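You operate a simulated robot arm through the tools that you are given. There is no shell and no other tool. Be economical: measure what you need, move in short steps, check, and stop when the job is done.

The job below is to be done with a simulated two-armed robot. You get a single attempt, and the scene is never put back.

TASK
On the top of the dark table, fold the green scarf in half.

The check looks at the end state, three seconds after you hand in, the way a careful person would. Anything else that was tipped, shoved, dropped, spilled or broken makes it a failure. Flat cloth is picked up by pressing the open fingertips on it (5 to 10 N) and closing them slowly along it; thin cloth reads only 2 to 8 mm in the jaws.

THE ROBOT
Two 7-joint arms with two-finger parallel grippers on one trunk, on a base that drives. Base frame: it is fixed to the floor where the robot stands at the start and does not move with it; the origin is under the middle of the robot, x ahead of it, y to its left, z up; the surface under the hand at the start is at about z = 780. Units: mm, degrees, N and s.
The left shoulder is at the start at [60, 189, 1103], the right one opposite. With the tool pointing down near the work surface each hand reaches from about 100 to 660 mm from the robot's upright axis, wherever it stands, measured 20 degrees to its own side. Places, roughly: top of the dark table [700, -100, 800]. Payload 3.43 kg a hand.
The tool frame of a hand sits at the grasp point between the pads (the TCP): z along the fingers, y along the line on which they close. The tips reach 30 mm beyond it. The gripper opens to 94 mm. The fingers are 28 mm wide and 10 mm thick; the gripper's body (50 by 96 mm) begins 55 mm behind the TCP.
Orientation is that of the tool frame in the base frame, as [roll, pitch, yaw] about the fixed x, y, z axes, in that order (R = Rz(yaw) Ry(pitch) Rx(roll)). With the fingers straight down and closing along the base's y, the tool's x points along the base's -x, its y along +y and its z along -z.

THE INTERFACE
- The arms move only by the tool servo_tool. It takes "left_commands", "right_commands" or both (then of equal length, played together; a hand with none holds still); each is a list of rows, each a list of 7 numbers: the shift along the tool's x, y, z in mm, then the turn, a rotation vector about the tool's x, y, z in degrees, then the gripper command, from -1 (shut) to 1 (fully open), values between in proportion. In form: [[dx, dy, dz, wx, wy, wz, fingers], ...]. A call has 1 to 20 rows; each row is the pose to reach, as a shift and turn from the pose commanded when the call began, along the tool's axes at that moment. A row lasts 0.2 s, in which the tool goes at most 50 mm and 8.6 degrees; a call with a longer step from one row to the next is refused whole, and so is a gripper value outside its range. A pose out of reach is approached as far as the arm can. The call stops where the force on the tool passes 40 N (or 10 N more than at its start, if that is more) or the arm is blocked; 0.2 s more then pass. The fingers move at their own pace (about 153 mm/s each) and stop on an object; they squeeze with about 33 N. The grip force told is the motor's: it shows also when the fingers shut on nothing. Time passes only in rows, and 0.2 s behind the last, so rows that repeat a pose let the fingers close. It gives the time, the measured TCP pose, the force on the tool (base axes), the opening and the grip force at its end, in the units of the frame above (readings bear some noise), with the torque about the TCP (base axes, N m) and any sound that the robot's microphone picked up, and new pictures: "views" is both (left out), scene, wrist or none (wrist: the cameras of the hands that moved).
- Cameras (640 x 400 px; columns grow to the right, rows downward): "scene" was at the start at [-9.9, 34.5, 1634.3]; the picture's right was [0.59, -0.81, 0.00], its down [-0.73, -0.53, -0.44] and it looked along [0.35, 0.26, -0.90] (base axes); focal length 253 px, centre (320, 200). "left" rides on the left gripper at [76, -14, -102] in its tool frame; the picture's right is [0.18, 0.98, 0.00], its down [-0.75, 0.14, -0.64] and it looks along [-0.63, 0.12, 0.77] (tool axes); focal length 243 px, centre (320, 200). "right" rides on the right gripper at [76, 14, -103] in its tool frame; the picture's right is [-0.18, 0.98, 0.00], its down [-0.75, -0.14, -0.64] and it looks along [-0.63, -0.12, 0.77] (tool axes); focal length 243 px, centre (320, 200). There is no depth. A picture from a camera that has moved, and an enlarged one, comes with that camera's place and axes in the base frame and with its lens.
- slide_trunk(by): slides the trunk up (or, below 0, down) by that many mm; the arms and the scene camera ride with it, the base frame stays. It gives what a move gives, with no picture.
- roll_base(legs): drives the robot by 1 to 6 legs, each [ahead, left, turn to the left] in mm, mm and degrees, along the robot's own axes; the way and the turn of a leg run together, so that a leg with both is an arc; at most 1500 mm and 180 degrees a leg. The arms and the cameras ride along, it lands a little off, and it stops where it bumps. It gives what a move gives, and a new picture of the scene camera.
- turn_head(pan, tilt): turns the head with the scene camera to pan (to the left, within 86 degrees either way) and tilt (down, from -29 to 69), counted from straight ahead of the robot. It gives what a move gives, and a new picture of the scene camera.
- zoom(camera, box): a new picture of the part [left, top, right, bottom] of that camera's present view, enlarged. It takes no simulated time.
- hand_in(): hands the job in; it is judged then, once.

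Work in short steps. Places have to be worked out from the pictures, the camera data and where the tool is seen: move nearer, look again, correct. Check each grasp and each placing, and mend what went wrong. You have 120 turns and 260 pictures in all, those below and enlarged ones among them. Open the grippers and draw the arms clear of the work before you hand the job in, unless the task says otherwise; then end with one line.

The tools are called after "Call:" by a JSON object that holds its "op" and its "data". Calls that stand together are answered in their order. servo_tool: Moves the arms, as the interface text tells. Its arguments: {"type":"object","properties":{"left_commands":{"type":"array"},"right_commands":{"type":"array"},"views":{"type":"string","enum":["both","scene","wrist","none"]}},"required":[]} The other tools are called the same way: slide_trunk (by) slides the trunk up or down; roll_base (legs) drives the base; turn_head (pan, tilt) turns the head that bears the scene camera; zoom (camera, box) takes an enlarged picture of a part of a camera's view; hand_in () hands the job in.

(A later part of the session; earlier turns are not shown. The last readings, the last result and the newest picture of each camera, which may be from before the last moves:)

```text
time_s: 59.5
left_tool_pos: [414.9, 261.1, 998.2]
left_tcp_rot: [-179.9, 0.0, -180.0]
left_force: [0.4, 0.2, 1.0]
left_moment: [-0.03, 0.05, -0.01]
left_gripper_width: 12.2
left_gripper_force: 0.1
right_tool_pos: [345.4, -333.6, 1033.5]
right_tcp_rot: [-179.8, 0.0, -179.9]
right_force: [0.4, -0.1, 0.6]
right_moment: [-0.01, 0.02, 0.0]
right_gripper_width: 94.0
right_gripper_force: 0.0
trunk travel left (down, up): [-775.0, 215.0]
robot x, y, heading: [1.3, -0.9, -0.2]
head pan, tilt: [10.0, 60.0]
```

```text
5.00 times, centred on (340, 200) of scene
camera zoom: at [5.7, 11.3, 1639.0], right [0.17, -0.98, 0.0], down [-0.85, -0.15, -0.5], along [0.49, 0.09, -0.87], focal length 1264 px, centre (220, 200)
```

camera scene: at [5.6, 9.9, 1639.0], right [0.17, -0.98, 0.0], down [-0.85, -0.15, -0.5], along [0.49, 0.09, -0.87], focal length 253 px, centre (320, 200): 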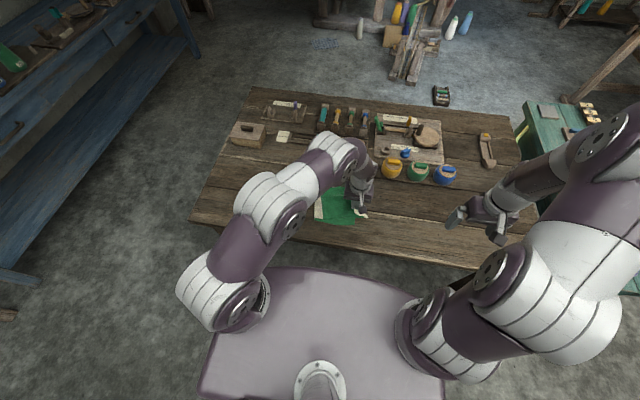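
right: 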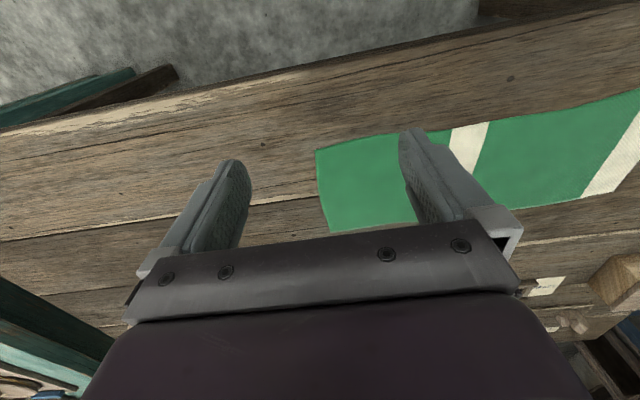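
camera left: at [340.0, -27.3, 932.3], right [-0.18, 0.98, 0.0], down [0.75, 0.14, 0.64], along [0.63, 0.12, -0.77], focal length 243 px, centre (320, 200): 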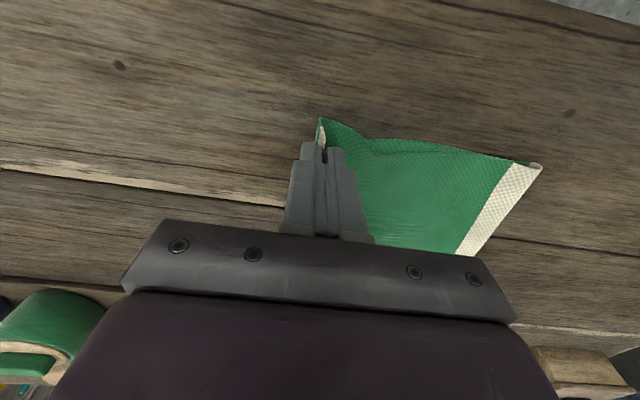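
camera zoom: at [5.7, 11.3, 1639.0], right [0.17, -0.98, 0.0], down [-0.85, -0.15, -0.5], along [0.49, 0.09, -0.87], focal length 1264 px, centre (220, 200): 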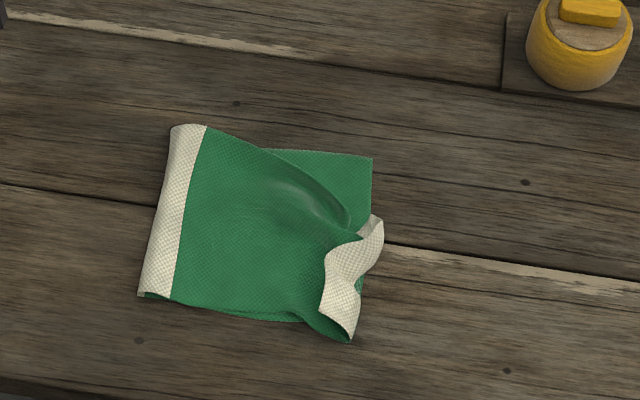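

The fold is straight now (y≈147), but it's ~34 mm too close to the end, so the end is again doubled. It's cleaner to unfold fully and redo with a pure edge grip. I'll go to the strip centre at about (450, 4).

Call:
{"op": "servo_tool", "data": {"left_commands": [[-8, -45, 0, 0, 0, 0, -0.5], [-16, -90, 0, 0, 0, 0, -0.24], [-24, -135, 10, 0, 0, 0, -0.24], [-32, -175, 35, 0, 0, 0, -0.24], [-35, -210, 65, 0, 0, 0, -0.24], [-35, -240, 100, 0, 0, 0, -0.24], [-35, -257, 140, 0, 0, 0, -0.24], [-35, -257, 165, 0, 0, 0, -0.24], [-35, -257, 178, 0, 0, 0, -0.24], [-35, -257, 183, 0, 0, 0, -0.24]], "views": "wrist"}}

```text
time_s: 61.7
left_tool_pos: [452.0, 3.6, 816.0]
left_tcp_rot: [-180.0, 0.1, -179.9]
left_force: [-0.8, -0.7, 5.6]
left_moment: [-0.15, 0.01, -0.03]
left_gripper_width: 35.7
left_gripper_force: 0.2
right_tool_pos: [343.7, -334.2, 1033.3]
right_tcp_rot: [-179.9, 0.0, 180.0]
right_force: [0.7, 0.6, 0.6]
right_moment: [-0.03, 0.03, -0.05]
right_gripper_width: 93.8
right_gripper_force: 0.0
trunk travel left (down, up): [-775.0, 215.0]
robot x, y, heading: [-1.7, -0.6, 0.1]
head pan, tilt: [10.0, 60.0]
camera left: at [375.9, -9.4, 918.8], right [-0.18, 0.98, 0.0], down [0.75, 0.14, 0.64], along [0.63, 0.12, -0.77], focal length 243 px, centre (320, 200)
```

left: 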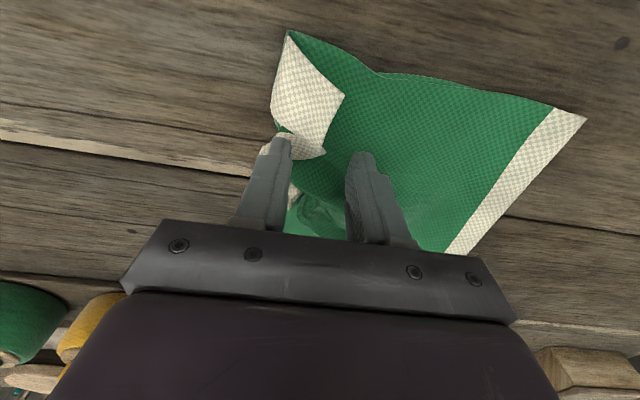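

The free edge of the flap runs x 413–449 at y≈9, so I'll shift nearer to grab that edge.

Call:
{"op": "servo_tool", "data": {"left_commands": [[0, 0, -20, 0, 0, 0, -0.3], [22, -2, -20, 0, 0, 0, -0.42], [22, -2, -5, 0, 0, 0, -0.42], [22, -2, 1, 0, 0, 0, -0.42], [22, -2, 3, 0, 0, 0, -0.42]], "views": "wrist"}}

```text
time_s: 62.9
left_tool_pos: [428.1, 2.5, 814.2]
left_tcp_rot: [180.0, 0.1, 180.0]
left_force: [-0.7, 0.3, 1.7]
left_moment: [-0.03, -0.01, -0.01]
left_gripper_width: 27.1
left_gripper_force: 0.1
right_tool_pos: [344.3, -334.6, 1033.8]
right_tcp_rot: [179.9, 0.0, 180.0]
right_force: [0.3, 0.1, 0.7]
right_moment: [0.01, 0.0, 0.0]
right_gripper_width: 93.9
right_gripper_force: 0.0
trunk travel left (down, up): [-775.0, 215.0]
robot x, y, heading: [-3.8, 1.6, 0.2]
head pan, tilt: [10.0, 60.0]
camera left: at [353.4, -11.0, 916.8], right [-0.18, 0.98, 0.0], down [0.75, 0.14, 0.64], along [0.63, 0.12, -0.77], focal length 243 px, centre (320, 200)
```

left: 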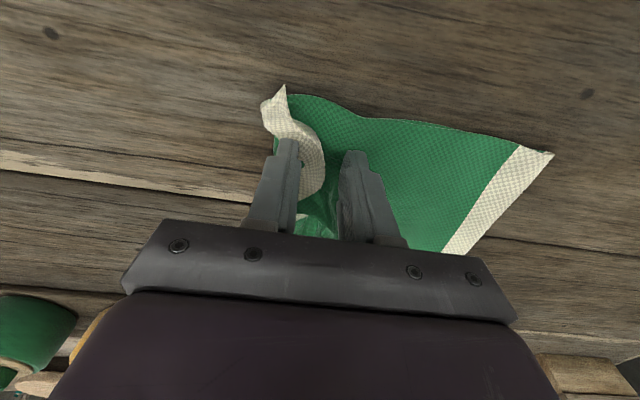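

The strip lies between the fingers. I'll press slightly more, close and lift.

Call:
{"op": "servo_tool", "data": {"left_commands": [[0, 0, 1.2, 0, 0, 0, -0.42], [0, 0, 1.2, 0, 0, 0, -0.5], [0, 0, 1.2, 0, 0, 0, -0.58], [0, 0, 1.2, 0, 0, 0, -0.66], [0, 0, 1.2, 0, 0, 0, -0.74], [0, 0, 1.2, 0, 0, 0, -0.82], [0, 0, 1.2, 0, 0, 0, -0.9], [0, 0, 1.2, 0, 0, 0, -1], [0, 0, 1.2, 0, 0, 0, -1], [0, 0, 1.2, 0, 0, 0, -1], [0, 0, -20, 0, 0, 0, -1], [0, 5, -55, 0, 0, 0, -1], [0, 20, -85, 0, 0, 0, -1], [0, 20, -85, 0, 0, 0, -1]], "views": "wrist"}}

Call:
{"op": "zoom", "data": {"camera": "right", "box": [440, 20, 640, 200]}}

Call:
{"op": "zoom", "data": {"camera": "scene", "box": [280, 150, 400, 240]}}

```text
time_s: 65.9
left_tool_pos: [428.6, 22.5, 898.4]
left_tcp_rot: [180.0, 0.0, -180.0]
left_force: [-0.3, -0.1, -0.7]
left_moment: [-0.01, 0.01, 0.01]
left_gripper_width: 1.8
left_gripper_force: 33.5
right_tool_pos: [344.2, -334.9, 1031.6]
right_tcp_rot: [180.0, 0.0, -180.0]
right_force: [0.4, 0.0, -1.0]
right_moment: [0.01, -0.03, -0.01]
right_gripper_width: 94.0
right_gripper_force: 0.1
trunk travel left (down, up): [-775.0, 215.0]
robot x, y, heading: [-1.1, 1.4, 0.0]
head pan, tilt: [10.0, 60.0]
camera left: at [352.6, 9.7, 1001.9], right [-0.18, 0.98, 0.0], down [0.75, 0.14, 0.64], along [0.63, 0.12, -0.77], focal length 243 px, centre (320, 200)
```

left: 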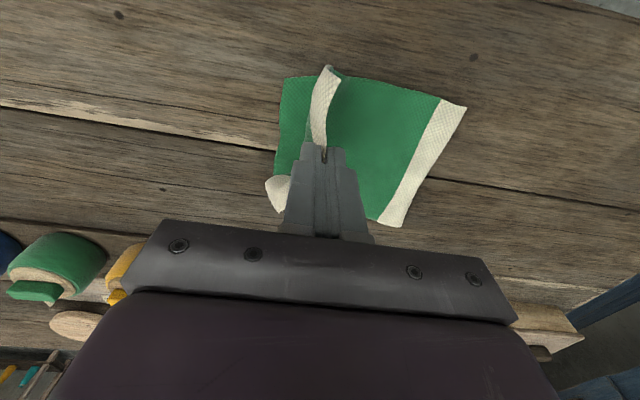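

```text
2.22 times, centred on (540, 110) of right
camera zoom: at [268.7, -320.3, 1135.3], right [0.18, 0.98, 0.0], down [0.75, -0.14, 0.64], along [0.63, -0.12, -0.77], focal length 539 px, centre (-169, 400)
```

zoom: 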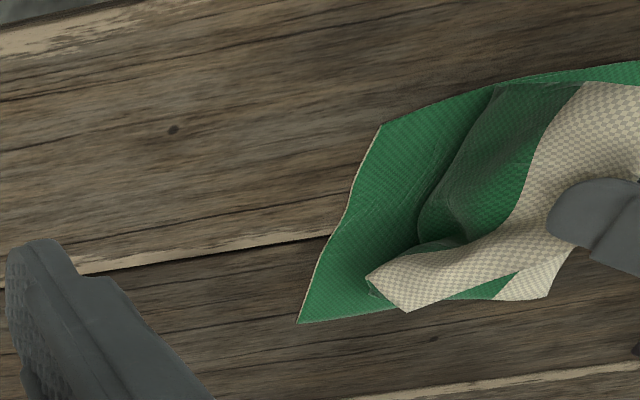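

```text
4.44 times, centred on (340, 195) of scene
camera zoom: at [5.9, 9.2, 1638.9], right [0.17, -0.98, 0.0], down [-0.85, -0.15, -0.5], along [0.49, 0.09, -0.87], focal length 1124 px, centre (231, 222)
```

zoom: 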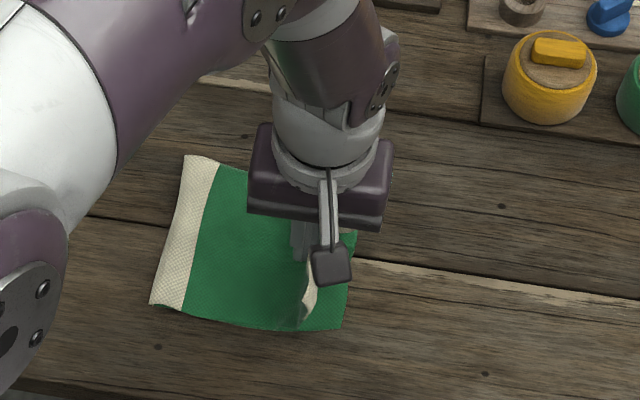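

A clean edge hold. I'll unfold back to +y in an arc and lay it out flat, ending with a gentle pull.

Call:
{"op": "servo_tool", "data": {"left_commands": [[-5, 23, -23, 0, 0, 0, -1], [-10, 58, -48, 0, 0, 0, -1], [-15, 98, -63, 0, 0, 0, -1], [-20, 143, -68, 0, 0, 0, -1], [-25, 188, -63, 0, 0, 0, -1], [-28, 231, -48, 0, 0, 0, -1], [-30, 271, -23, 0, 0, 0, -1], [-30, 300, 12, 0, 0, 0, -1], [-30, 323, 47, 0, 0, 0, -1], [-30, 335, 72, 0, 0, 0, -1], [-30, 345, 76, 0, 0, 0, -1], [-30, 345, 76, 0, 0, 0, -1]], "views": "both"}}

Call:
{"op": "zoom", "data": {"camera": "scene", "box": [220, 150, 400, 250]}}

```text
time_s: 68.5
left_tool_pos: [459.8, 365.9, 823.1]
left_tcp_rot: [179.9, 0.0, -180.0]
left_force: [-0.1, 0.4, -0.3]
left_moment: [0.03, -0.01, 0.0]
left_gripper_width: 1.8
left_gripper_force: 32.5
right_tool_pos: [344.4, -335.3, 1033.6]
right_tcp_rot: [-180.0, 0.0, -180.0]
right_force: [-0.7, 0.1, -0.5]
right_moment: [-0.01, -0.01, 0.05]
right_gripper_width: 93.6
right_gripper_force: 0.0
trunk travel left (down, up): [-775.0, 215.0]
robot x, y, heading: [-0.2, -3.8, 0.0]
head pan, tilt: [10.0, 60.0]
camera scene: at [5.7, 9.7, 1639.0], right [0.17, -0.98, 0.0], down [-0.85, -0.15, -0.5], along [0.49, 0.09, -0.87], focal length 253 px, centre (320, 200)
camera left: at [384.5, 352.5, 926.2], right [-0.18, 0.98, 0.0], down [0.75, 0.14, 0.64], along [0.63, 0.12, -0.77], focal length 243 px, centre (320, 200)
```

scene: 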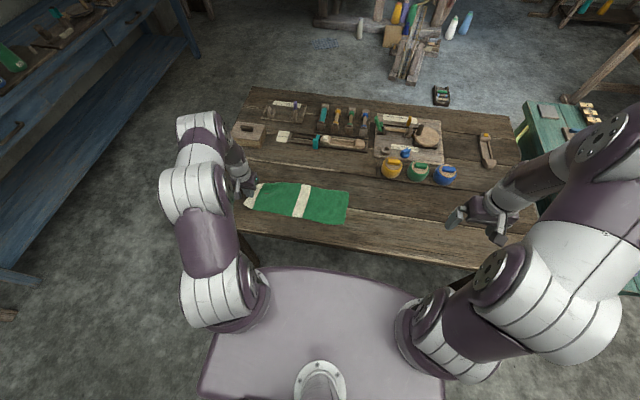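
left: 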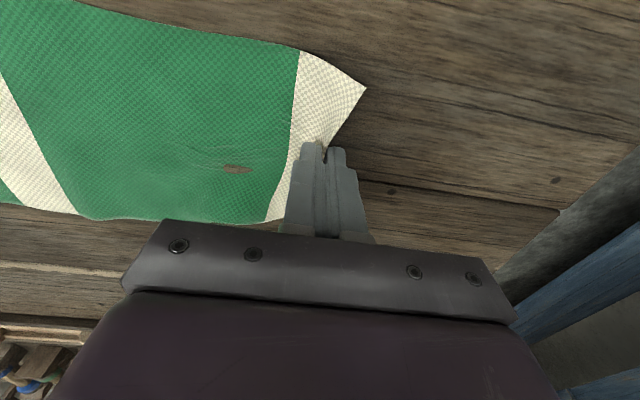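

```text
3.56 times, centred on (310, 200) of scene
camera zoom: at [5.7, 9.7, 1639.0], right [0.17, -0.98, 0.0], down [-0.85, -0.15, -0.5], along [0.49, 0.09, -0.87], focal length 899 px, centre (356, 200)
```

zoom: 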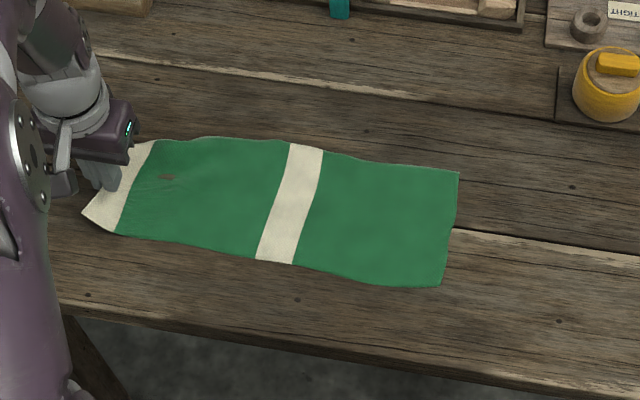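

Flat again, nearly pristine: the free end is at y≈−7 (x 402–544), and the white end should be near y≈380. I'll release and look at the white end edge closely.

Call:
{"op": "servo_tool", "data": {"left_commands": [[0, 0, 7, 0, 0, 0, -1], [0, 0, 8, 0, 0, 0, -0.8], [0, 0, 8, 0, 0, 0, -0.65], [0, 0, 0, 0, 0, 0, -0.65], [0, 0, -40, 0, 0, 0, -0.65], [5, 10, -65, 0, 0, 0, -0.5], [5, 10, -65, 0, 0, 0, -0.5]], "views": "wrist"}}

Call:
{"op": "zoom", "data": {"camera": "scene", "box": [220, 150, 400, 250]}}

```text
time_s: 70.1
left_tool_pos: [455.8, 377.1, 887.1]
left_tcp_rot: [-179.9, -0.1, 180.0]
left_force: [0.8, 0.2, 0.0]
left_moment: [0.0, 0.0, 0.02]
left_gripper_width: 23.7
left_gripper_force: 0.1
right_tool_pos: [344.5, -334.8, 1033.9]
right_tcp_rot: [179.9, -0.1, 179.9]
right_force: [-0.1, -0.2, 0.2]
right_moment: [-0.02, -0.02, -0.02]
right_gripper_width: 93.8
right_gripper_force: 0.0
trunk travel left (down, up): [-775.0, 215.0]
robot x, y, heading: [-0.5, 1.9, 0.3]
head pan, tilt: [10.0, 60.0]
camera left: at [379.1, 364.4, 991.2], right [-0.18, 0.98, 0.0], down [0.75, 0.14, 0.64], along [0.63, 0.12, -0.77], focal length 243 px, centre (320, 200)
```

left: 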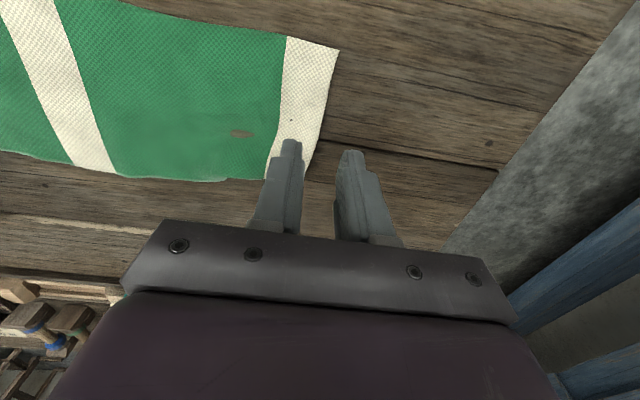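

```text
3.56 times, centred on (310, 200) of scene
camera zoom: at [6.3, 9.9, 1639.0], right [0.17, -0.98, 0.0], down [-0.85, -0.15, -0.5], along [0.49, 0.09, -0.87], focal length 899 px, centre (356, 200)
```

zoom: 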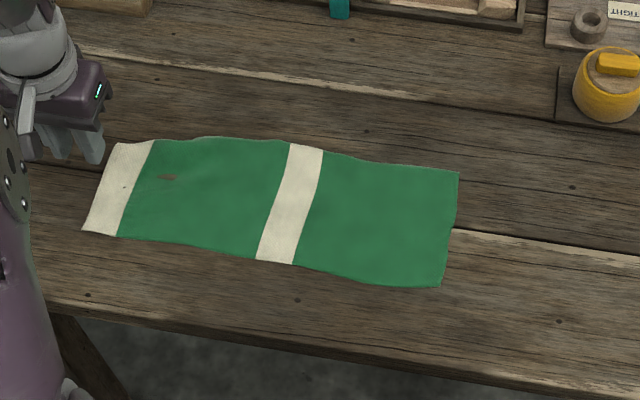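

Perfectly flat: the end edge runs from (407, 383) to (540, 378). I'll grip the centre of the edge with the outer finger beyond it on bare table, at x≈475, y≈373.

Call:
{"op": "servo_tool", "data": {"left_commands": [[-10, -2, 25, 0, 0, 0, -0.48], [-19, -4, 50, 0, 0, 0, -0.48], [-19, -4, 68, 0, 0, 0, -0.48], [-19, -4, 73, 0, 0, 0, -0.48], [-19, -4, 74.5, 0, 0, 0, -0.48]], "views": "wrist"}}

```text
time_s: 71.3
left_tool_pos: [473.8, 372.9, 814.3]
left_tcp_rot: [-180.0, 0.0, 180.0]
left_force: [0.2, -0.4, -0.4]
left_moment: [0.03, -0.02, -0.01]
left_gripper_width: 24.1
left_gripper_force: 0.0
right_tool_pos: [344.8, -334.5, 1033.5]
right_tcp_rot: [-180.0, 0.0, -180.0]
right_force: [0.9, 0.6, 0.3]
right_moment: [0.01, -0.02, 0.0]
right_gripper_width: 93.8
right_gripper_force: 0.0
trunk travel left (down, up): [-775.0, 215.0]
robot x, y, heading: [-1.2, -1.6, -0.2]
head pan, tilt: [10.0, 60.0]
camera left: at [398.3, 359.9, 916.6], right [-0.18, 0.98, 0.0], down [0.75, 0.14, 0.64], along [0.63, 0.12, -0.77], focal length 243 px, centre (320, 200)
```

left: 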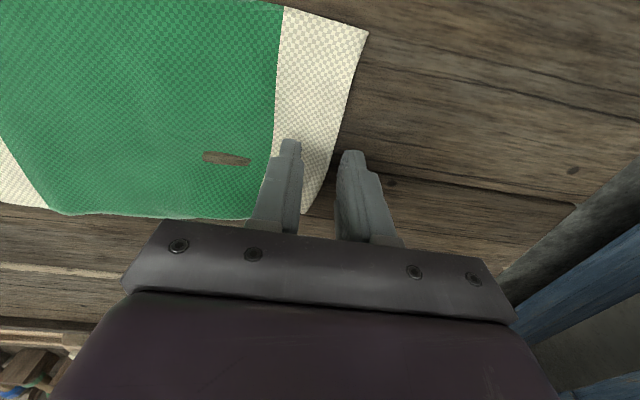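

The edge (y≈376) lies inside the jaw. I'll press gently and close slowly.

Call:
{"op": "servo_tool", "data": {"left_commands": [[0, 0, 1.5, 0, 0, 0, -0.48], [0, 0, 3, 0, 0, 0, -0.48], [0, 0, 4, 0, 0, 0, -0.48], [0, 0, 4, 0, 0, 0, -0.54], [0, 0, 4, 0, 0, 0, -0.6], [0, 0, 4, 0, 0, 0, -0.66], [0, 0, 4, 0, 0, 0, -0.72], [0, 0, 4, 0, 0, 0, -0.78], [0, 0, 4, 0, 0, 0, -0.84], [0, 0, 4, 0, 0, 0, -0.9], [0, 0, 4, 0, 0, 0, -1], [0, 0, 4, 0, 0, 0, -1], [0, 0, 4, 0, 0, 0, -1], [0, -2, -8, 0, 0, 0, -1], [0, -6, -20, 0, 0, 0, -1], [0, -6, -20, 0, 0, 0, -1]], "views": "wrist"}}

Call:
{"op": "zoom", "data": {"camera": "left", "box": [200, 0, 440, 180]}}

```text
time_s: 74.7
left_tool_pos: [474.5, 366.3, 831.8]
left_tcp_rot: [-180.0, -0.1, 180.0]
left_force: [-0.3, -0.4, -0.5]
left_moment: [-0.02, 0.01, -0.04]
left_gripper_width: 1.9
left_gripper_force: 33.3
right_tool_pos: [343.7, -334.0, 1031.8]
right_tcp_rot: [180.0, 0.0, 180.0]
right_force: [0.6, 1.0, -0.1]
right_moment: [-0.02, -0.01, -0.02]
right_gripper_width: 93.9
right_gripper_force: 0.1
trunk travel left (down, up): [-775.0, 215.0]
robot x, y, heading: [0.8, -0.2, -0.0]
head pan, tilt: [10.0, 60.0]
camera left: at [398.3, 354.0, 935.2], right [-0.18, 0.98, 0.0], down [0.75, 0.14, 0.64], along [0.63, 0.12, -0.77], focal length 243 px, centre (320, 200)
```

left: 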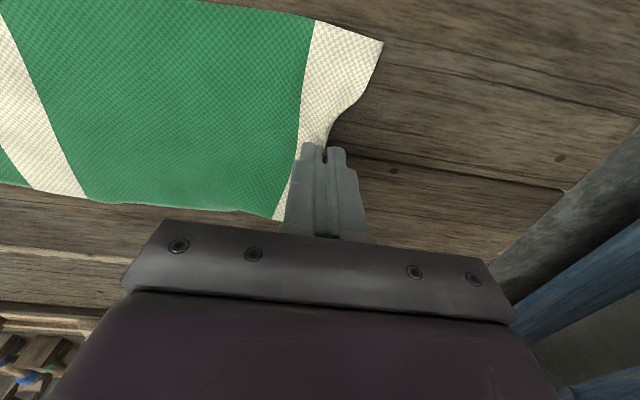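

```text
2.22 times, centred on (320, 90) of left
camera zoom: at [398.3, 354.0, 935.2], right [-0.18, 0.98, 0.0], down [0.75, 0.14, 0.64], along [0.63, 0.12, -0.77], focal length 539 px, centre (320, 444)
```

zoom: 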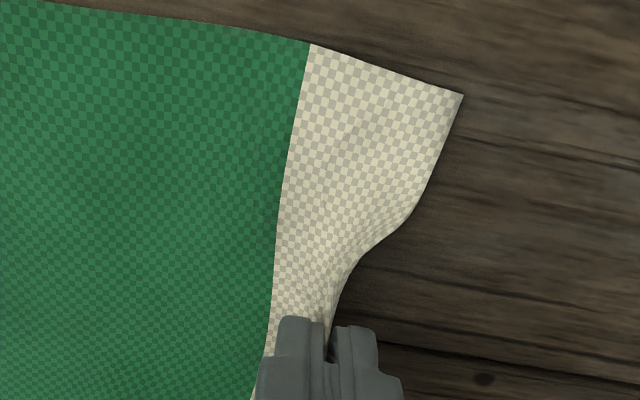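

A pure edge grip. Now the slack arc to past the middle, then check.

Call:
{"op": "servo_tool", "data": {"left_commands": [[0, -9, -21, 0, 0, 0, -1], [0, -23, -49, 0, 0, 0, -1], [0, -46, -79, 0, 0, 0, -1], [0, -76, -101, 0, 0, 0, -1], [0, -111, -116, 0, 0, 0, -1], [0, -151, -124, 0, 0, 0, -1], [0, -191, -126, 0, 0, 0, -1], [0, -231, -121, 0, 0, 0, -1]], "views": "wrist"}}

Call:
{"op": "zoom", "data": {"camera": "scene", "box": [220, 150, 400, 250]}}

Call:
{"op": "zoom", "data": {"camera": "right", "box": [440, 20, 640, 200]}}

```text
time_s: 76.5
left_tool_pos: [473.9, 134.7, 953.4]
left_tcp_rot: [179.8, 0.0, -180.0]
left_force: [0.6, -0.4, 0.7]
left_moment: [0.0, 0.01, -0.03]
left_gripper_width: 2.3
left_gripper_force: 32.7
right_tool_pos: [344.5, -335.1, 1032.3]
right_tcp_rot: [179.9, -0.1, -179.9]
right_force: [0.8, -0.4, 0.1]
right_moment: [0.01, -0.03, -0.02]
right_gripper_width: 94.0
right_gripper_force: 0.1
trunk travel left (down, up): [-775.0, 215.0]
robot x, y, heading: [0.1, 2.0, 0.3]
head pan, tilt: [10.0, 60.0]
camera left: at [398.0, 121.4, 1055.9], right [-0.18, 0.98, 0.0], down [0.75, 0.14, 0.64], along [0.63, 0.12, -0.77], focal length 243 px, centre (320, 200)
```

left: 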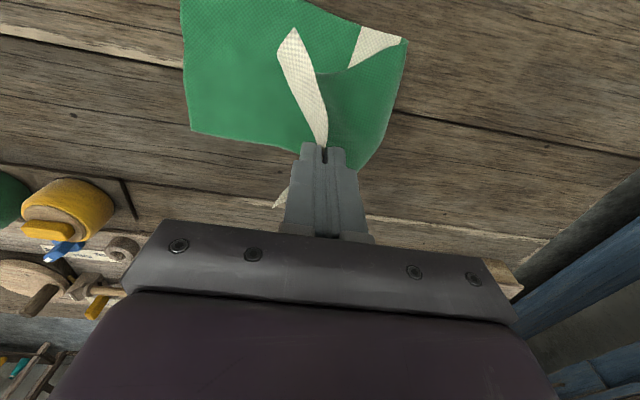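

```text
3.56 times, centred on (310, 200) of scene
camera zoom: at [5.9, 8.3, 1639.0], right [0.17, -0.98, 0.0], down [-0.85, -0.15, -0.5], along [0.49, 0.09, -0.87], focal length 899 px, centre (356, 200)
```

zoom: 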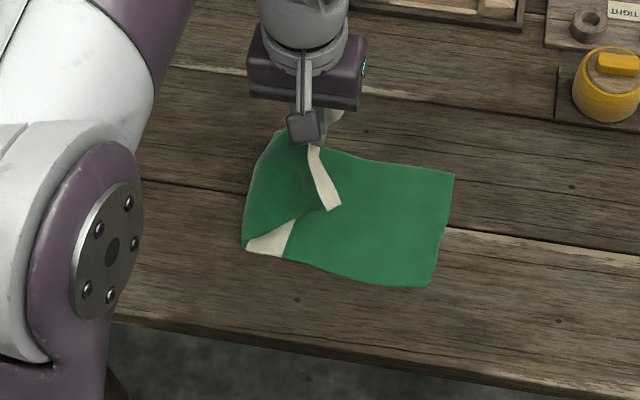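

```text
2.22 times, centred on (540, 110) of right
camera zoom: at [268.7, -320.8, 1135.1], right [0.18, 0.98, 0.0], down [0.75, -0.14, 0.64], along [0.63, -0.12, -0.77], focal length 539 px, centre (-169, 400)
```

zoom: 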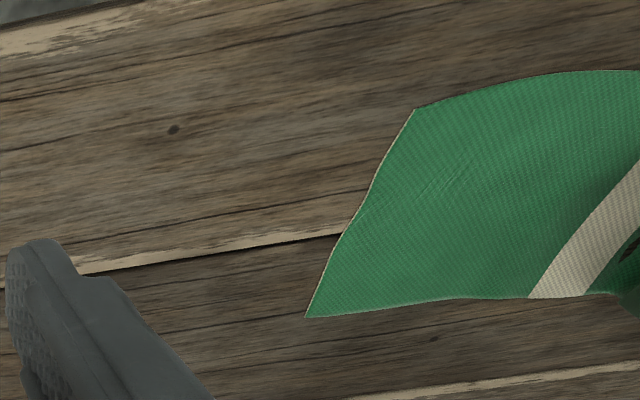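

Excellent: the bottom is still in place (end at y≈−3…+6). I'll finish the arc, coming down nearly taut at y≈2.

Call:
{"op": "servo_tool", "data": {"left_commands": [[0, -35, 6, 0, 0, 0, -1], [0, -65, 20, 0, 0, 0, -1], [0, -88, 40, 0, 0, 0, -1], [0, -106, 64, 0, 0, 0, -1], [0, -120, 88, 0, 0, 0, -1], [0, -128, 108, 0, 0, 0, -1], [0, -132, 124, 0, 0, 0, -1], [0, -132, 124, 0, 0, 0, -1]], "views": "wrist"}}

Call:
{"op": "zoom", "data": {"camera": "scene", "box": [220, 150, 400, 250]}}

Call:
{"op": "zoom", "data": {"camera": "right", "box": [440, 20, 640, 200]}}

```text
time_s: 78.3
left_tool_pos: [472.4, 4.2, 829.3]
left_tcp_rot: [-180.0, -0.1, 180.0]
left_force: [-0.6, -0.1, 0.2]
left_moment: [0.02, -0.02, 0.0]
left_gripper_width: 1.8
left_gripper_force: 33.3
right_tool_pos: [345.1, -334.1, 1032.7]
right_tcp_rot: [179.9, 0.0, -180.0]
right_force: [0.7, -0.1, -0.1]
right_moment: [-0.02, -0.01, 0.04]
right_gripper_width: 93.9
right_gripper_force: 0.1
trunk travel left (down, up): [-775.0, 215.0]
robot x, y, heading: [-2.2, 3.2, -0.2]
head pan, tilt: [10.0, 60.0]
camera left: at [397.0, -9.1, 933.4], right [-0.18, 0.98, 0.0], down [0.75, 0.14, 0.64], along [0.63, 0.12, -0.77], focal length 243 px, centre (320, 200)
```

left: 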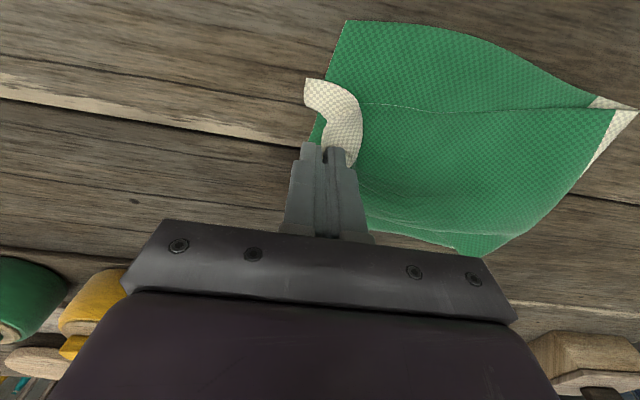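

```text
3.56 times, centred on (310, 200) of scene
camera zoom: at [5.5, 9.9, 1639.0], right [0.17, -0.98, 0.0], down [-0.85, -0.15, -0.5], along [0.49, 0.09, -0.87], focal length 899 px, centre (356, 200)
```

zoom: 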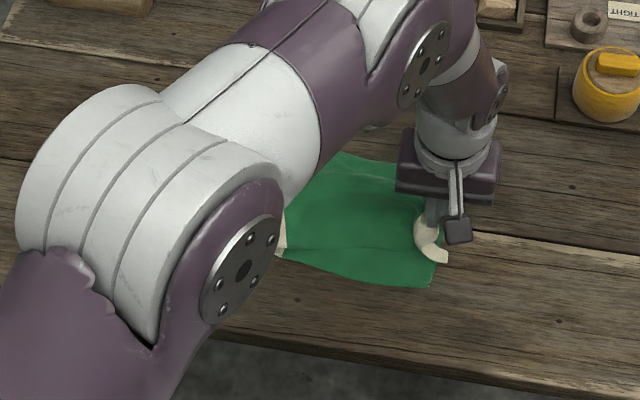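

```text
2.22 times, centred on (540, 110) of right
camera zoom: at [268.4, -319.8, 1135.6], right [0.18, 0.98, 0.0], down [0.75, -0.14, 0.64], along [0.63, -0.12, -0.77], focal length 539 px, centre (-169, 400)
```

zoom: 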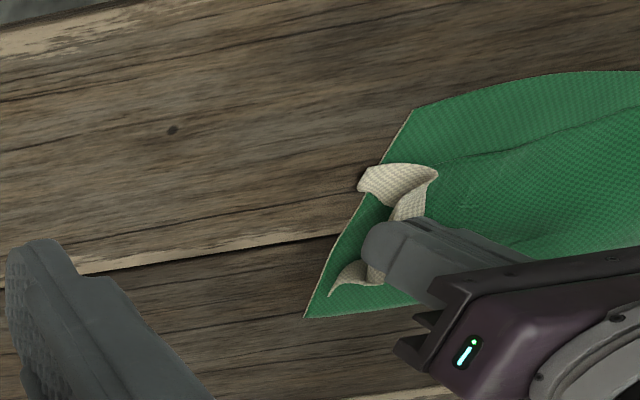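

Good alignment. The edge is bunched in width, with both corners pointing out toward −y. I'll release and check the lie, then spread the corners if needed.

Call:
{"op": "servo_tool", "data": {"left_commands": [[0, 2, 10, 0, 0, 0, -1], [0, 3, 14, 0, 0, 0, -0.85], [0, 3, 14, 0, 0, 0, -0.75], [0, 3, 4, 0, 0, 0, -0.75], [0, 3, -35, 0, 0, 0, -0.75], [0, 3, -80, 0, 0, 0, -0.75], [0, 25, -115, 0, 0, 0, -0.75], [0, 65, -135, 0, 0, 0, -0.75], [10, 105, -155, 0, 0, 0, -0.75], [20, 145, -170, 0, 0, 0, -0.75], [30, 190, -170, 0, 0, 0, -0.75], [40, 235, -170, 0, 0, 0, -0.75], [50, 275, -170, 0, 0, 0, -0.75]], "views": "none"}}

Call:
{"op": "zoom", "data": {"camera": "scene", "box": [270, 160, 390, 240]}}

Call:
{"op": "zoom", "data": {"camera": "right", "box": [440, 20, 640, 200]}}

```text
time_s: 81.1
left_tool_pos: [423.6, 281.8, 1000.1]
left_tcp_rot: [-179.9, -0.1, 180.0]
left_force: [0.0, 0.4, -0.3]
left_moment: [-0.05, -0.01, 0.03]
left_gripper_width: 11.8
left_gripper_force: 0.1
right_tool_pos: [343.7, -333.9, 1032.5]
right_tcp_rot: [-179.9, 0.0, -179.9]
right_force: [0.8, 0.3, -0.6]
right_moment: [-0.01, -0.05, -0.01]
right_gripper_width: 93.8
right_gripper_force: 0.1
trunk travel left (down, up): [-775.0, 215.0]
robot x, y, heading: [3.2, 0.7, -0.1]
head pan, tilt: [10.0, 60.0]
```

```text
5.00 times, centred on (330, 200) of scene
camera zoom: at [5.2, 11.3, 1639.0], right [0.17, -0.98, 0.0], down [-0.85, -0.15, -0.5], along [0.49, 0.09, -0.87], focal length 1264 px, centre (270, 200)
```

zoom: 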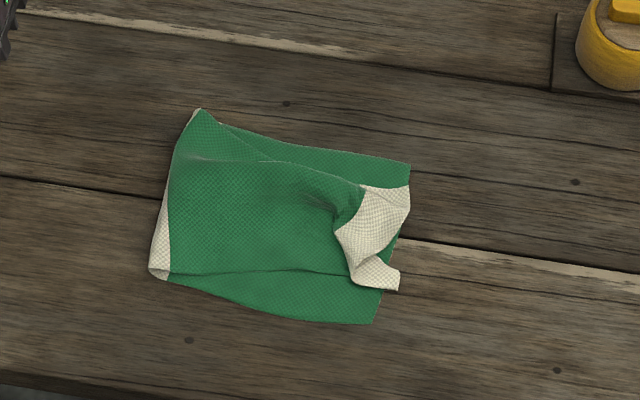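

```text
2.22 times, centred on (540, 110) of right
camera zoom: at [268.2, -319.0, 1135.9], right [0.18, 0.98, 0.0], down [0.75, -0.14, 0.64], along [0.63, -0.12, -0.77], focal length 539 px, centre (-169, 400)
```

zoom: 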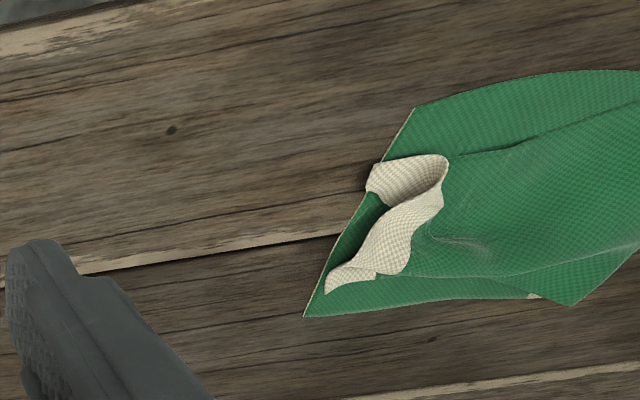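

Proportions are right now: fold at y≈173, ends at about y 0. The top's end just needs spreading: its near corner is at ≈(433, −9) and should be at (400, 4); its far corner is at ≈(516, −4) and should be at (541, −3). Near corner first.

Call:
{"op": "servo_tool", "data": {"left_commands": [[-2, -45, 0, 0, 0, 0, -0.5], [-4, -90, 0, 0, 0, 0, -0.48], [-6, -135, 10, 0, 0, 0, -0.48], [-8, -175, 35, 0, 0, 0, -0.48], [-10, -210, 65, 0, 0, 0, -0.48], [-12, -245, 95, 0, 0, 0, -0.48], [-12, -278, 125, 0, 0, 0, -0.48], [-12, -282, 150, 0, 0, 0, -0.48], [-12, -282, 150, 0, 0, 0, -0.48]], "views": "wrist"}}

Call:
{"op": "zoom", "data": {"camera": "left", "box": [200, 40, 440, 190]}}

```text
time_s: 83.1
left_tool_pos: [433.9, -3.3, 849.9]
left_tcp_rot: [180.0, 0.0, 180.0]
left_force: [-0.5, 0.7, 0.1]
left_moment: [-0.02, 0.02, 0.03]
left_gripper_width: 24.2
left_gripper_force: 0.0
right_tool_pos: [344.1, -334.5, 1032.8]
right_tcp_rot: [180.0, 0.0, 180.0]
right_force: [-0.1, 0.3, -0.7]
right_moment: [-0.03, -0.02, -0.03]
right_gripper_width: 94.3
right_gripper_force: 0.0
trunk travel left (down, up): [-775.0, 215.0]
robot x, y, heading: [2.4, 0.9, 0.0]
head pan, tilt: [10.0, 60.0]
camera left: at [358.0, -17.0, 953.7], right [-0.18, 0.98, 0.0], down [0.75, 0.14, 0.64], along [0.63, 0.12, -0.77], focal length 243 px, centre (320, 200)
```

left: 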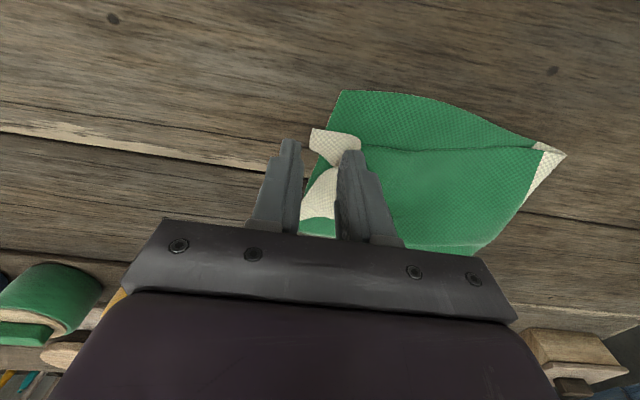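

```text
2.67 times, centred on (320, 115) of left
camera zoom: at [358.0, -17.0, 953.7], right [-0.18, 0.98, 0.0], down [0.75, 0.14, 0.64], along [0.63, 0.12, -0.77], focal length 647 px, centre (320, 427)
```

zoom: 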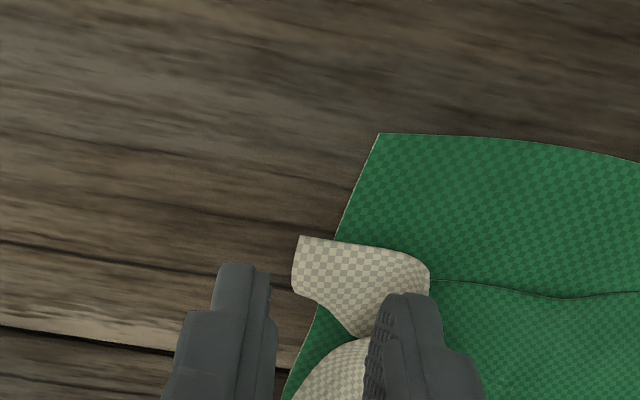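

The tab (x 431–448, y −8…28) is right between the fingers. Descend to contact.

Call:
{"op": "servo_tool", "data": {"left_commands": [[-3, 2, 15, 0, 0, 0, -0.48], [-3, 2, 28, 0, 0, 0, -0.48], [-3, 2, 34, 0, 0, 0, -0.48], [-3, 2, 36.5, 0, 0, 0, -0.48], [-3, 2, 38, 0, 0, 0, -0.48]], "views": "wrist"}}

```text
time_s: 84.3
left_tool_pos: [438.4, -0.8, 813.8]
left_tcp_rot: [-179.9, 0.2, -179.9]
left_force: [-1.0, 0.6, 16.3]
left_moment: [0.37, -0.08, 0.04]
left_gripper_width: 24.5
left_gripper_force: 0.4
right_tool_pos: [341.8, -334.1, 1032.3]
right_tcp_rot: [-180.0, 0.1, -179.9]
right_force: [0.1, -0.4, -0.5]
right_moment: [0.0, 0.01, 0.02]
right_gripper_width: 94.2
right_gripper_force: 0.2
trunk travel left (down, up): [-775.0, 215.0]
robot x, y, heading: [0.8, -2.8, 0.0]
head pan, tilt: [10.0, 60.0]
camera left: at [362.6, -14.8, 916.5], right [-0.18, 0.98, 0.0], down [0.75, 0.14, 0.64], along [0.63, 0.12, -0.76], focal length 243 px, centre (320, 200)
```

left: 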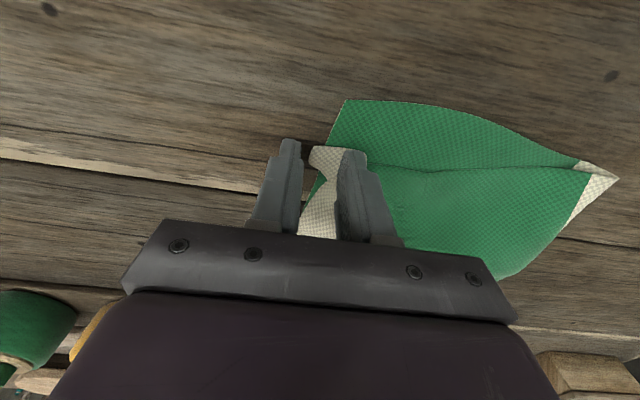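

16 N is a bit much, so I'll ease 0.8 mm, close slowly, and lift slightly.

Call:
{"op": "servo_tool", "data": {"left_commands": [[0, 0, -0.8, 0, 0, 0, -0.5], [0, 0, -0.9, 0, 0, 0, -0.56], [0, 0, -0.9, 0, 0, 0, -0.62], [0, 0, -0.9, 0, 0, 0, -0.68], [0, 0, -0.9, 0, 0, 0, -0.74], [0, 0, -0.9, 0, 0, 0, -0.8], [0, 0, -0.9, 0, 0, 0, -0.86], [0, 0, -0.9, 0, 0, 0, -0.92], [0, 0, -0.9, 0, 0, 0, -1], [0, 0, -0.9, 0, 0, 0, -1], [0, 0, -15, 0, 0, 0, -1], [0, 0, -35, 0, 0, 0, -1], [0, 0, -35, 0, 0, 0, -1]], "views": "wrist"}}

Call:
{"op": "zoom", "data": {"camera": "right", "box": [440, 20, 640, 200]}}

```text
time_s: 87.1
left_tool_pos: [437.6, -1.5, 847.5]
left_tcp_rot: [180.0, 0.0, -180.0]
left_force: [-0.7, -0.4, 0.0]
left_moment: [0.01, 0.03, 0.0]
left_gripper_width: 1.8
left_gripper_force: 33.1
right_tool_pos: [345.5, -335.1, 1032.1]
right_tcp_rot: [180.0, 0.0, 179.9]
right_force: [0.6, 0.4, 0.6]
right_moment: [0.0, 0.01, -0.02]
right_gripper_width: 93.9
right_gripper_force: 0.2
trunk travel left (down, up): [-775.0, 215.0]
robot x, y, heading: [0.2, -2.3, -0.1]
head pan, tilt: [10.0, 60.0]
camera left: at [362.3, -15.2, 950.2], right [-0.18, 0.98, 0.0], down [0.75, 0.14, 0.64], along [0.63, 0.12, -0.77], focal length 243 px, centre (320, 200)
```

left: 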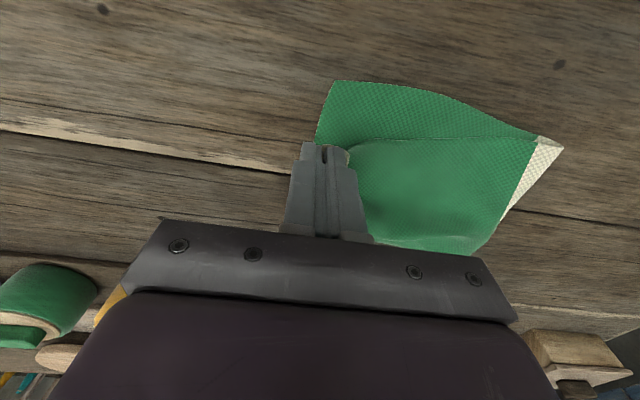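

```text
2.22 times, centred on (540, 110) of right
camera zoom: at [269.0, -320.1, 1135.2], right [0.18, 0.98, 0.0], down [0.75, -0.14, 0.64], along [0.63, -0.12, -0.77], focal length 539 px, centre (-169, 400)
```

zoom: 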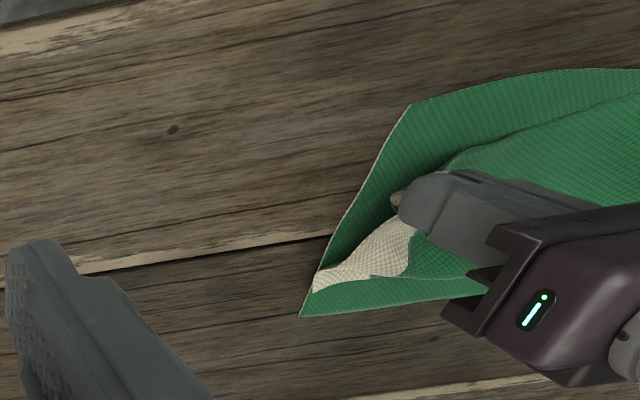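

The near corner is held, and the rest of the strip lies better too. I'll swing it up and back to let the fold roll out, then lay it at (402, 4).

Call:
{"op": "servo_tool", "data": {"left_commands": [[8, 21, -29, 0, 0, 0, -1], [18, 46, -44, 0, 0, 0, -1], [26, 58, -46, 0, 0, 0, -1], [32, 42, -30, 0, 0, 0, -1], [35, 22, -6, 0, 0, 0, -1], [36, 10, 14, 0, 0, 0, -1], [36, 4, 24, 0, 0, 0, -1], [36, 4, 24, 0, 0, 0, -1]], "views": "wrist"}}

Call:
{"op": "zoom", "data": {"camera": "right", "box": [440, 20, 640, 200]}}

Call:
{"op": "zoom", "data": {"camera": "scene", "box": [270, 160, 390, 240]}}

```text
time_s: 88.9
left_tool_pos: [403.2, 3.2, 824.2]
left_tcp_rot: [-179.9, 0.1, -180.0]
left_force: [-0.3, 0.3, 0.7]
left_moment: [-0.01, 0.0, -0.01]
left_gripper_width: 1.6
left_gripper_force: 32.6
right_tool_pos: [343.8, -334.6, 1033.0]
right_tcp_rot: [179.9, 0.0, 180.0]
right_force: [-0.2, 0.4, 0.3]
right_moment: [0.01, 0.01, 0.0]
right_gripper_width: 94.0
right_gripper_force: 0.0
trunk travel left (down, up): [-775.0, 215.0]
robot x, y, heading: [-2.6, -1.6, 0.1]
head pan, tilt: [10.0, 60.0]
camera left: at [327.9, -10.6, 926.8], right [-0.18, 0.98, 0.0], down [0.75, 0.14, 0.64], along [0.63, 0.12, -0.77], focal length 243 px, centre (320, 200)
```

left: 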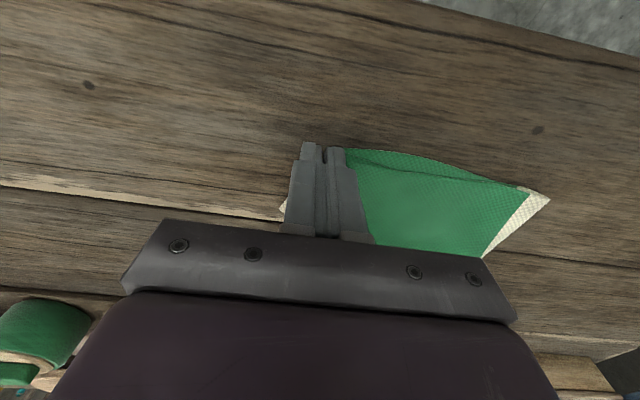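

```text
2.22 times, centred on (540, 110) of right
camera zoom: at [268.4, -319.8, 1135.6], right [0.18, 0.98, 0.0], down [0.75, -0.14, 0.64], along [0.63, -0.12, -0.77], focal length 539 px, centre (-169, 400)
```

zoom: 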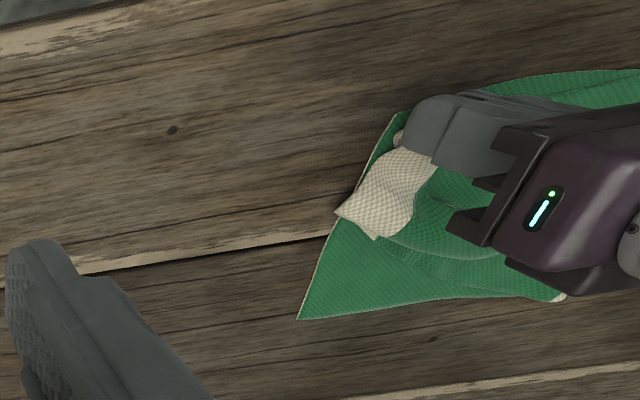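

```text
5.00 times, centred on (330, 200) of scene
camera zoom: at [5.5, 9.9, 1639.0], right [0.17, -0.98, 0.0], down [-0.85, -0.15, -0.5], along [0.49, 0.09, -0.87], focal length 1264 px, centre (270, 200)
```

zoom: 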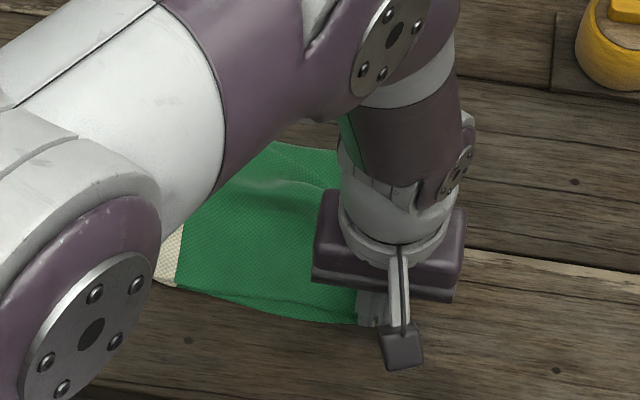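

The near corner is in place. I'll release it and look for the far corner next.

Call:
{"op": "servo_tool", "data": {"left_commands": [[0, 0, 8, 0, 0, 0, -1], [0, 0, 10, 0, 0, 0, -0.9], [0, 0, 10, 0, 0, 0, -0.8], [0, 0, 0, 0, 0, 0, -0.8], [0, 0, -35, 0, 0, 0, -0.8], [0, 0, -80, 0, 0, 0, -0.75], [0, 25, -115, 0, 0, 0, -0.75], [0, 65, -135, 0, 0, 0, -0.75], [0, 105, -155, 0, 0, 0, -0.75], [0, 145, -170, 0, 0, 0, -0.75], [0, 190, -170, 0, 0, 0, -0.75], [0, 235, -170, 0, 0, 0, -0.75], [0, 275, -170, 0, 0, 0, -0.75]], "views": "none"}}

Call:
{"op": "zoom", "data": {"camera": "scene", "box": [270, 160, 390, 240]}}

Call:
{"op": "zoom", "data": {"camera": "right", "box": [440, 20, 640, 200]}}

```text
time_s: 91.7
left_tool_pos: [402.5, 278.0, 995.3]
left_tcp_rot: [-179.9, 0.0, -180.0]
left_force: [-0.8, -0.4, -0.5]
left_moment: [-0.01, -0.02, -0.03]
left_gripper_width: 12.0
left_gripper_force: 0.1
right_tool_pos: [345.1, -334.4, 1032.6]
right_tcp_rot: [-179.9, 0.0, 180.0]
right_force: [0.1, 0.5, 0.4]
right_moment: [-0.01, 0.0, 0.01]
right_gripper_width: 94.0
right_gripper_force: 0.1
trunk travel left (down, up): [-775.0, 215.0]
robot x, y, heading: [-2.9, 0.2, -0.1]
head pan, tilt: [10.0, 60.0]
```

```text
5.00 times, centred on (330, 200) of scene
camera zoom: at [5.8, 11.2, 1639.0], right [0.17, -0.98, 0.0], down [-0.85, -0.15, -0.5], along [0.49, 0.09, -0.87], focal length 1264 px, centre (270, 200)
```

zoom: 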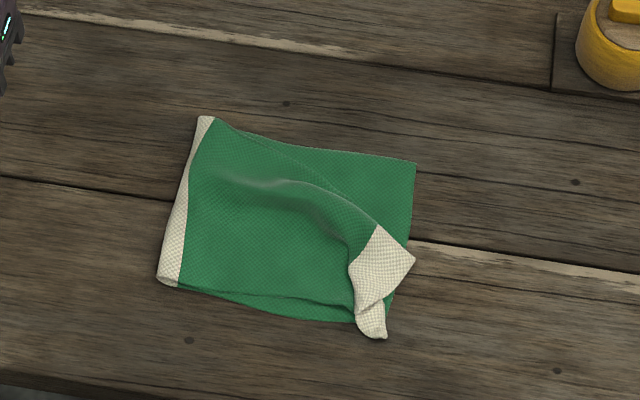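

```text
2.22 times, centred on (540, 110) of right
camera zoom: at [268.5, -319.0, 1135.8], right [0.18, 0.98, 0.0], down [0.75, -0.14, 0.64], along [0.63, -0.12, -0.77], focal length 539 px, centre (-169, 400)
```

zoom: 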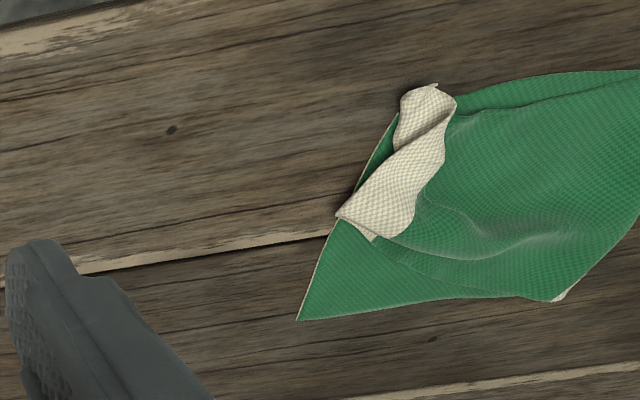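

Progress: the near corner is roughly in place. The top's far corner is now at ≈(456, −17) and belongs at (541, −2), so I'll go to it.

Call:
{"op": "servo_tool", "data": {"left_commands": [[-8, -45, 0, 0, 0, 0, -0.5], [-16, -90, 0, 0, 0, 0, -0.46], [-24, -135, 10, 0, 0, 0, -0.46], [-35, -175, 30, 0, 0, 0, -0.46], [-48, -210, 60, 0, 0, 0, -0.46], [-57, -245, 90, 0, 0, 0, -0.46], [-59, -275, 125, 0, 0, 0, -0.46], [-59, -284, 155, 0, 0, 0, -0.46], [-59, -284, 155, 0, 0, 0, -0.46]], "views": "wrist"}}

Call:
{"op": "zoom", "data": {"camera": "left", "box": [200, 40, 440, 190]}}

```text
time_s: 93.7
left_tool_pos: [459.5, -5.7, 838.2]
left_tcp_rot: [180.0, 0.0, -180.0]
left_force: [-0.1, -0.5, -0.4]
left_moment: [-0.02, 0.05, -0.03]
left_gripper_width: 25.2
left_gripper_force: 0.0
right_tool_pos: [344.4, -334.0, 1033.4]
right_tcp_rot: [-180.0, 0.0, -180.0]
right_force: [-0.5, -0.6, -0.1]
right_moment: [-0.01, -0.01, 0.02]
right_gripper_width: 94.1
right_gripper_force: 0.0
trunk travel left (down, up): [-775.0, 215.0]
robot x, y, heading: [0.1, -4.0, -0.1]
head pan, tilt: [10.0, 60.0]
camera left: at [383.3, -19.3, 941.1], right [-0.18, 0.98, 0.0], down [0.75, 0.14, 0.64], along [0.63, 0.12, -0.77], focal length 243 px, centre (320, 200)
```

left: 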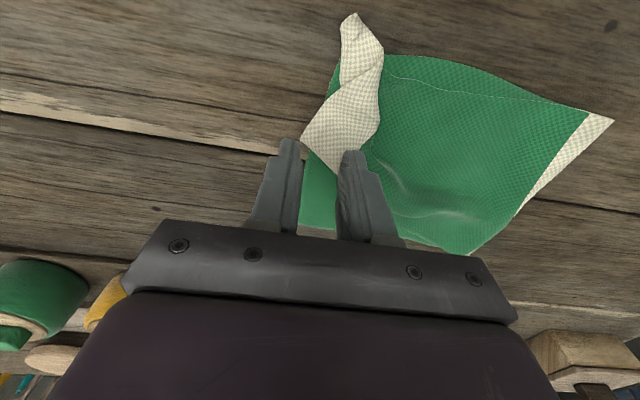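

```text
2.67 times, centred on (320, 115) of left
camera zoom: at [383.3, -19.3, 941.1], right [-0.18, 0.98, 0.0], down [0.75, 0.14, 0.64], along [0.63, 0.12, -0.77], focal length 647 px, centre (320, 427)
```

zoom: 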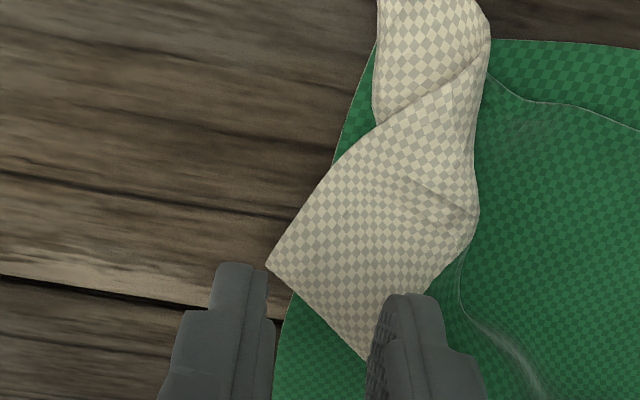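

The corner is confirmed at (460, −18). Small shift and descend.

Call:
{"op": "servo_tool", "data": {"left_commands": [[-5, -3, 10, 0, 0, 0, -0.4], [-5, -3, 20, 0, 0, 0, -0.4], [-5, -3, 24, 0, 0, 0, -0.4], [-5, -3, 25.5, 0, 0, 0, -0.4]], "views": "wrist"}}

```text
time_s: 94.7
left_tool_pos: [464.2, -8.8, 813.0]
left_tcp_rot: [180.0, 0.1, 180.0]
left_force: [-1.7, 0.5, 11.2]
left_moment: [0.24, 0.02, 0.03]
left_gripper_width: 28.3
left_gripper_force: 0.6
right_tool_pos: [342.6, -334.2, 1032.7]
right_tcp_rot: [-180.0, 0.1, 180.0]
right_force: [-0.1, 0.6, 0.1]
right_moment: [0.01, 0.02, -0.01]
right_gripper_width: 93.9
right_gripper_force: 0.1
trunk travel left (down, up): [-775.0, 215.0]
robot x, y, heading: [-1.1, 0.5, -0.3]
head pan, tilt: [10.0, 60.0]
camera left: at [389.6, -22.1, 916.5], right [-0.18, 0.98, 0.0], down [0.75, 0.14, 0.64], along [0.63, 0.12, -0.77], focal length 243 px, centre (320, 200)
```

left: 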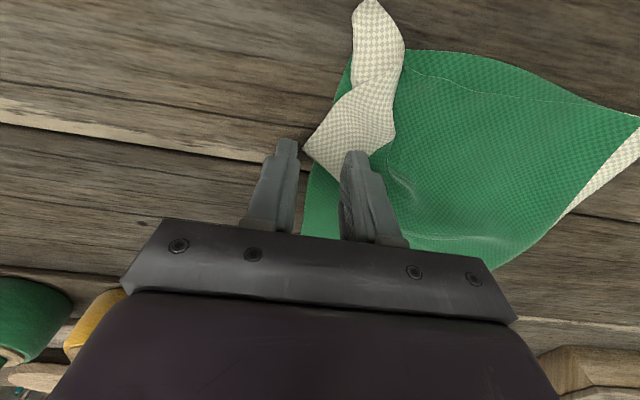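

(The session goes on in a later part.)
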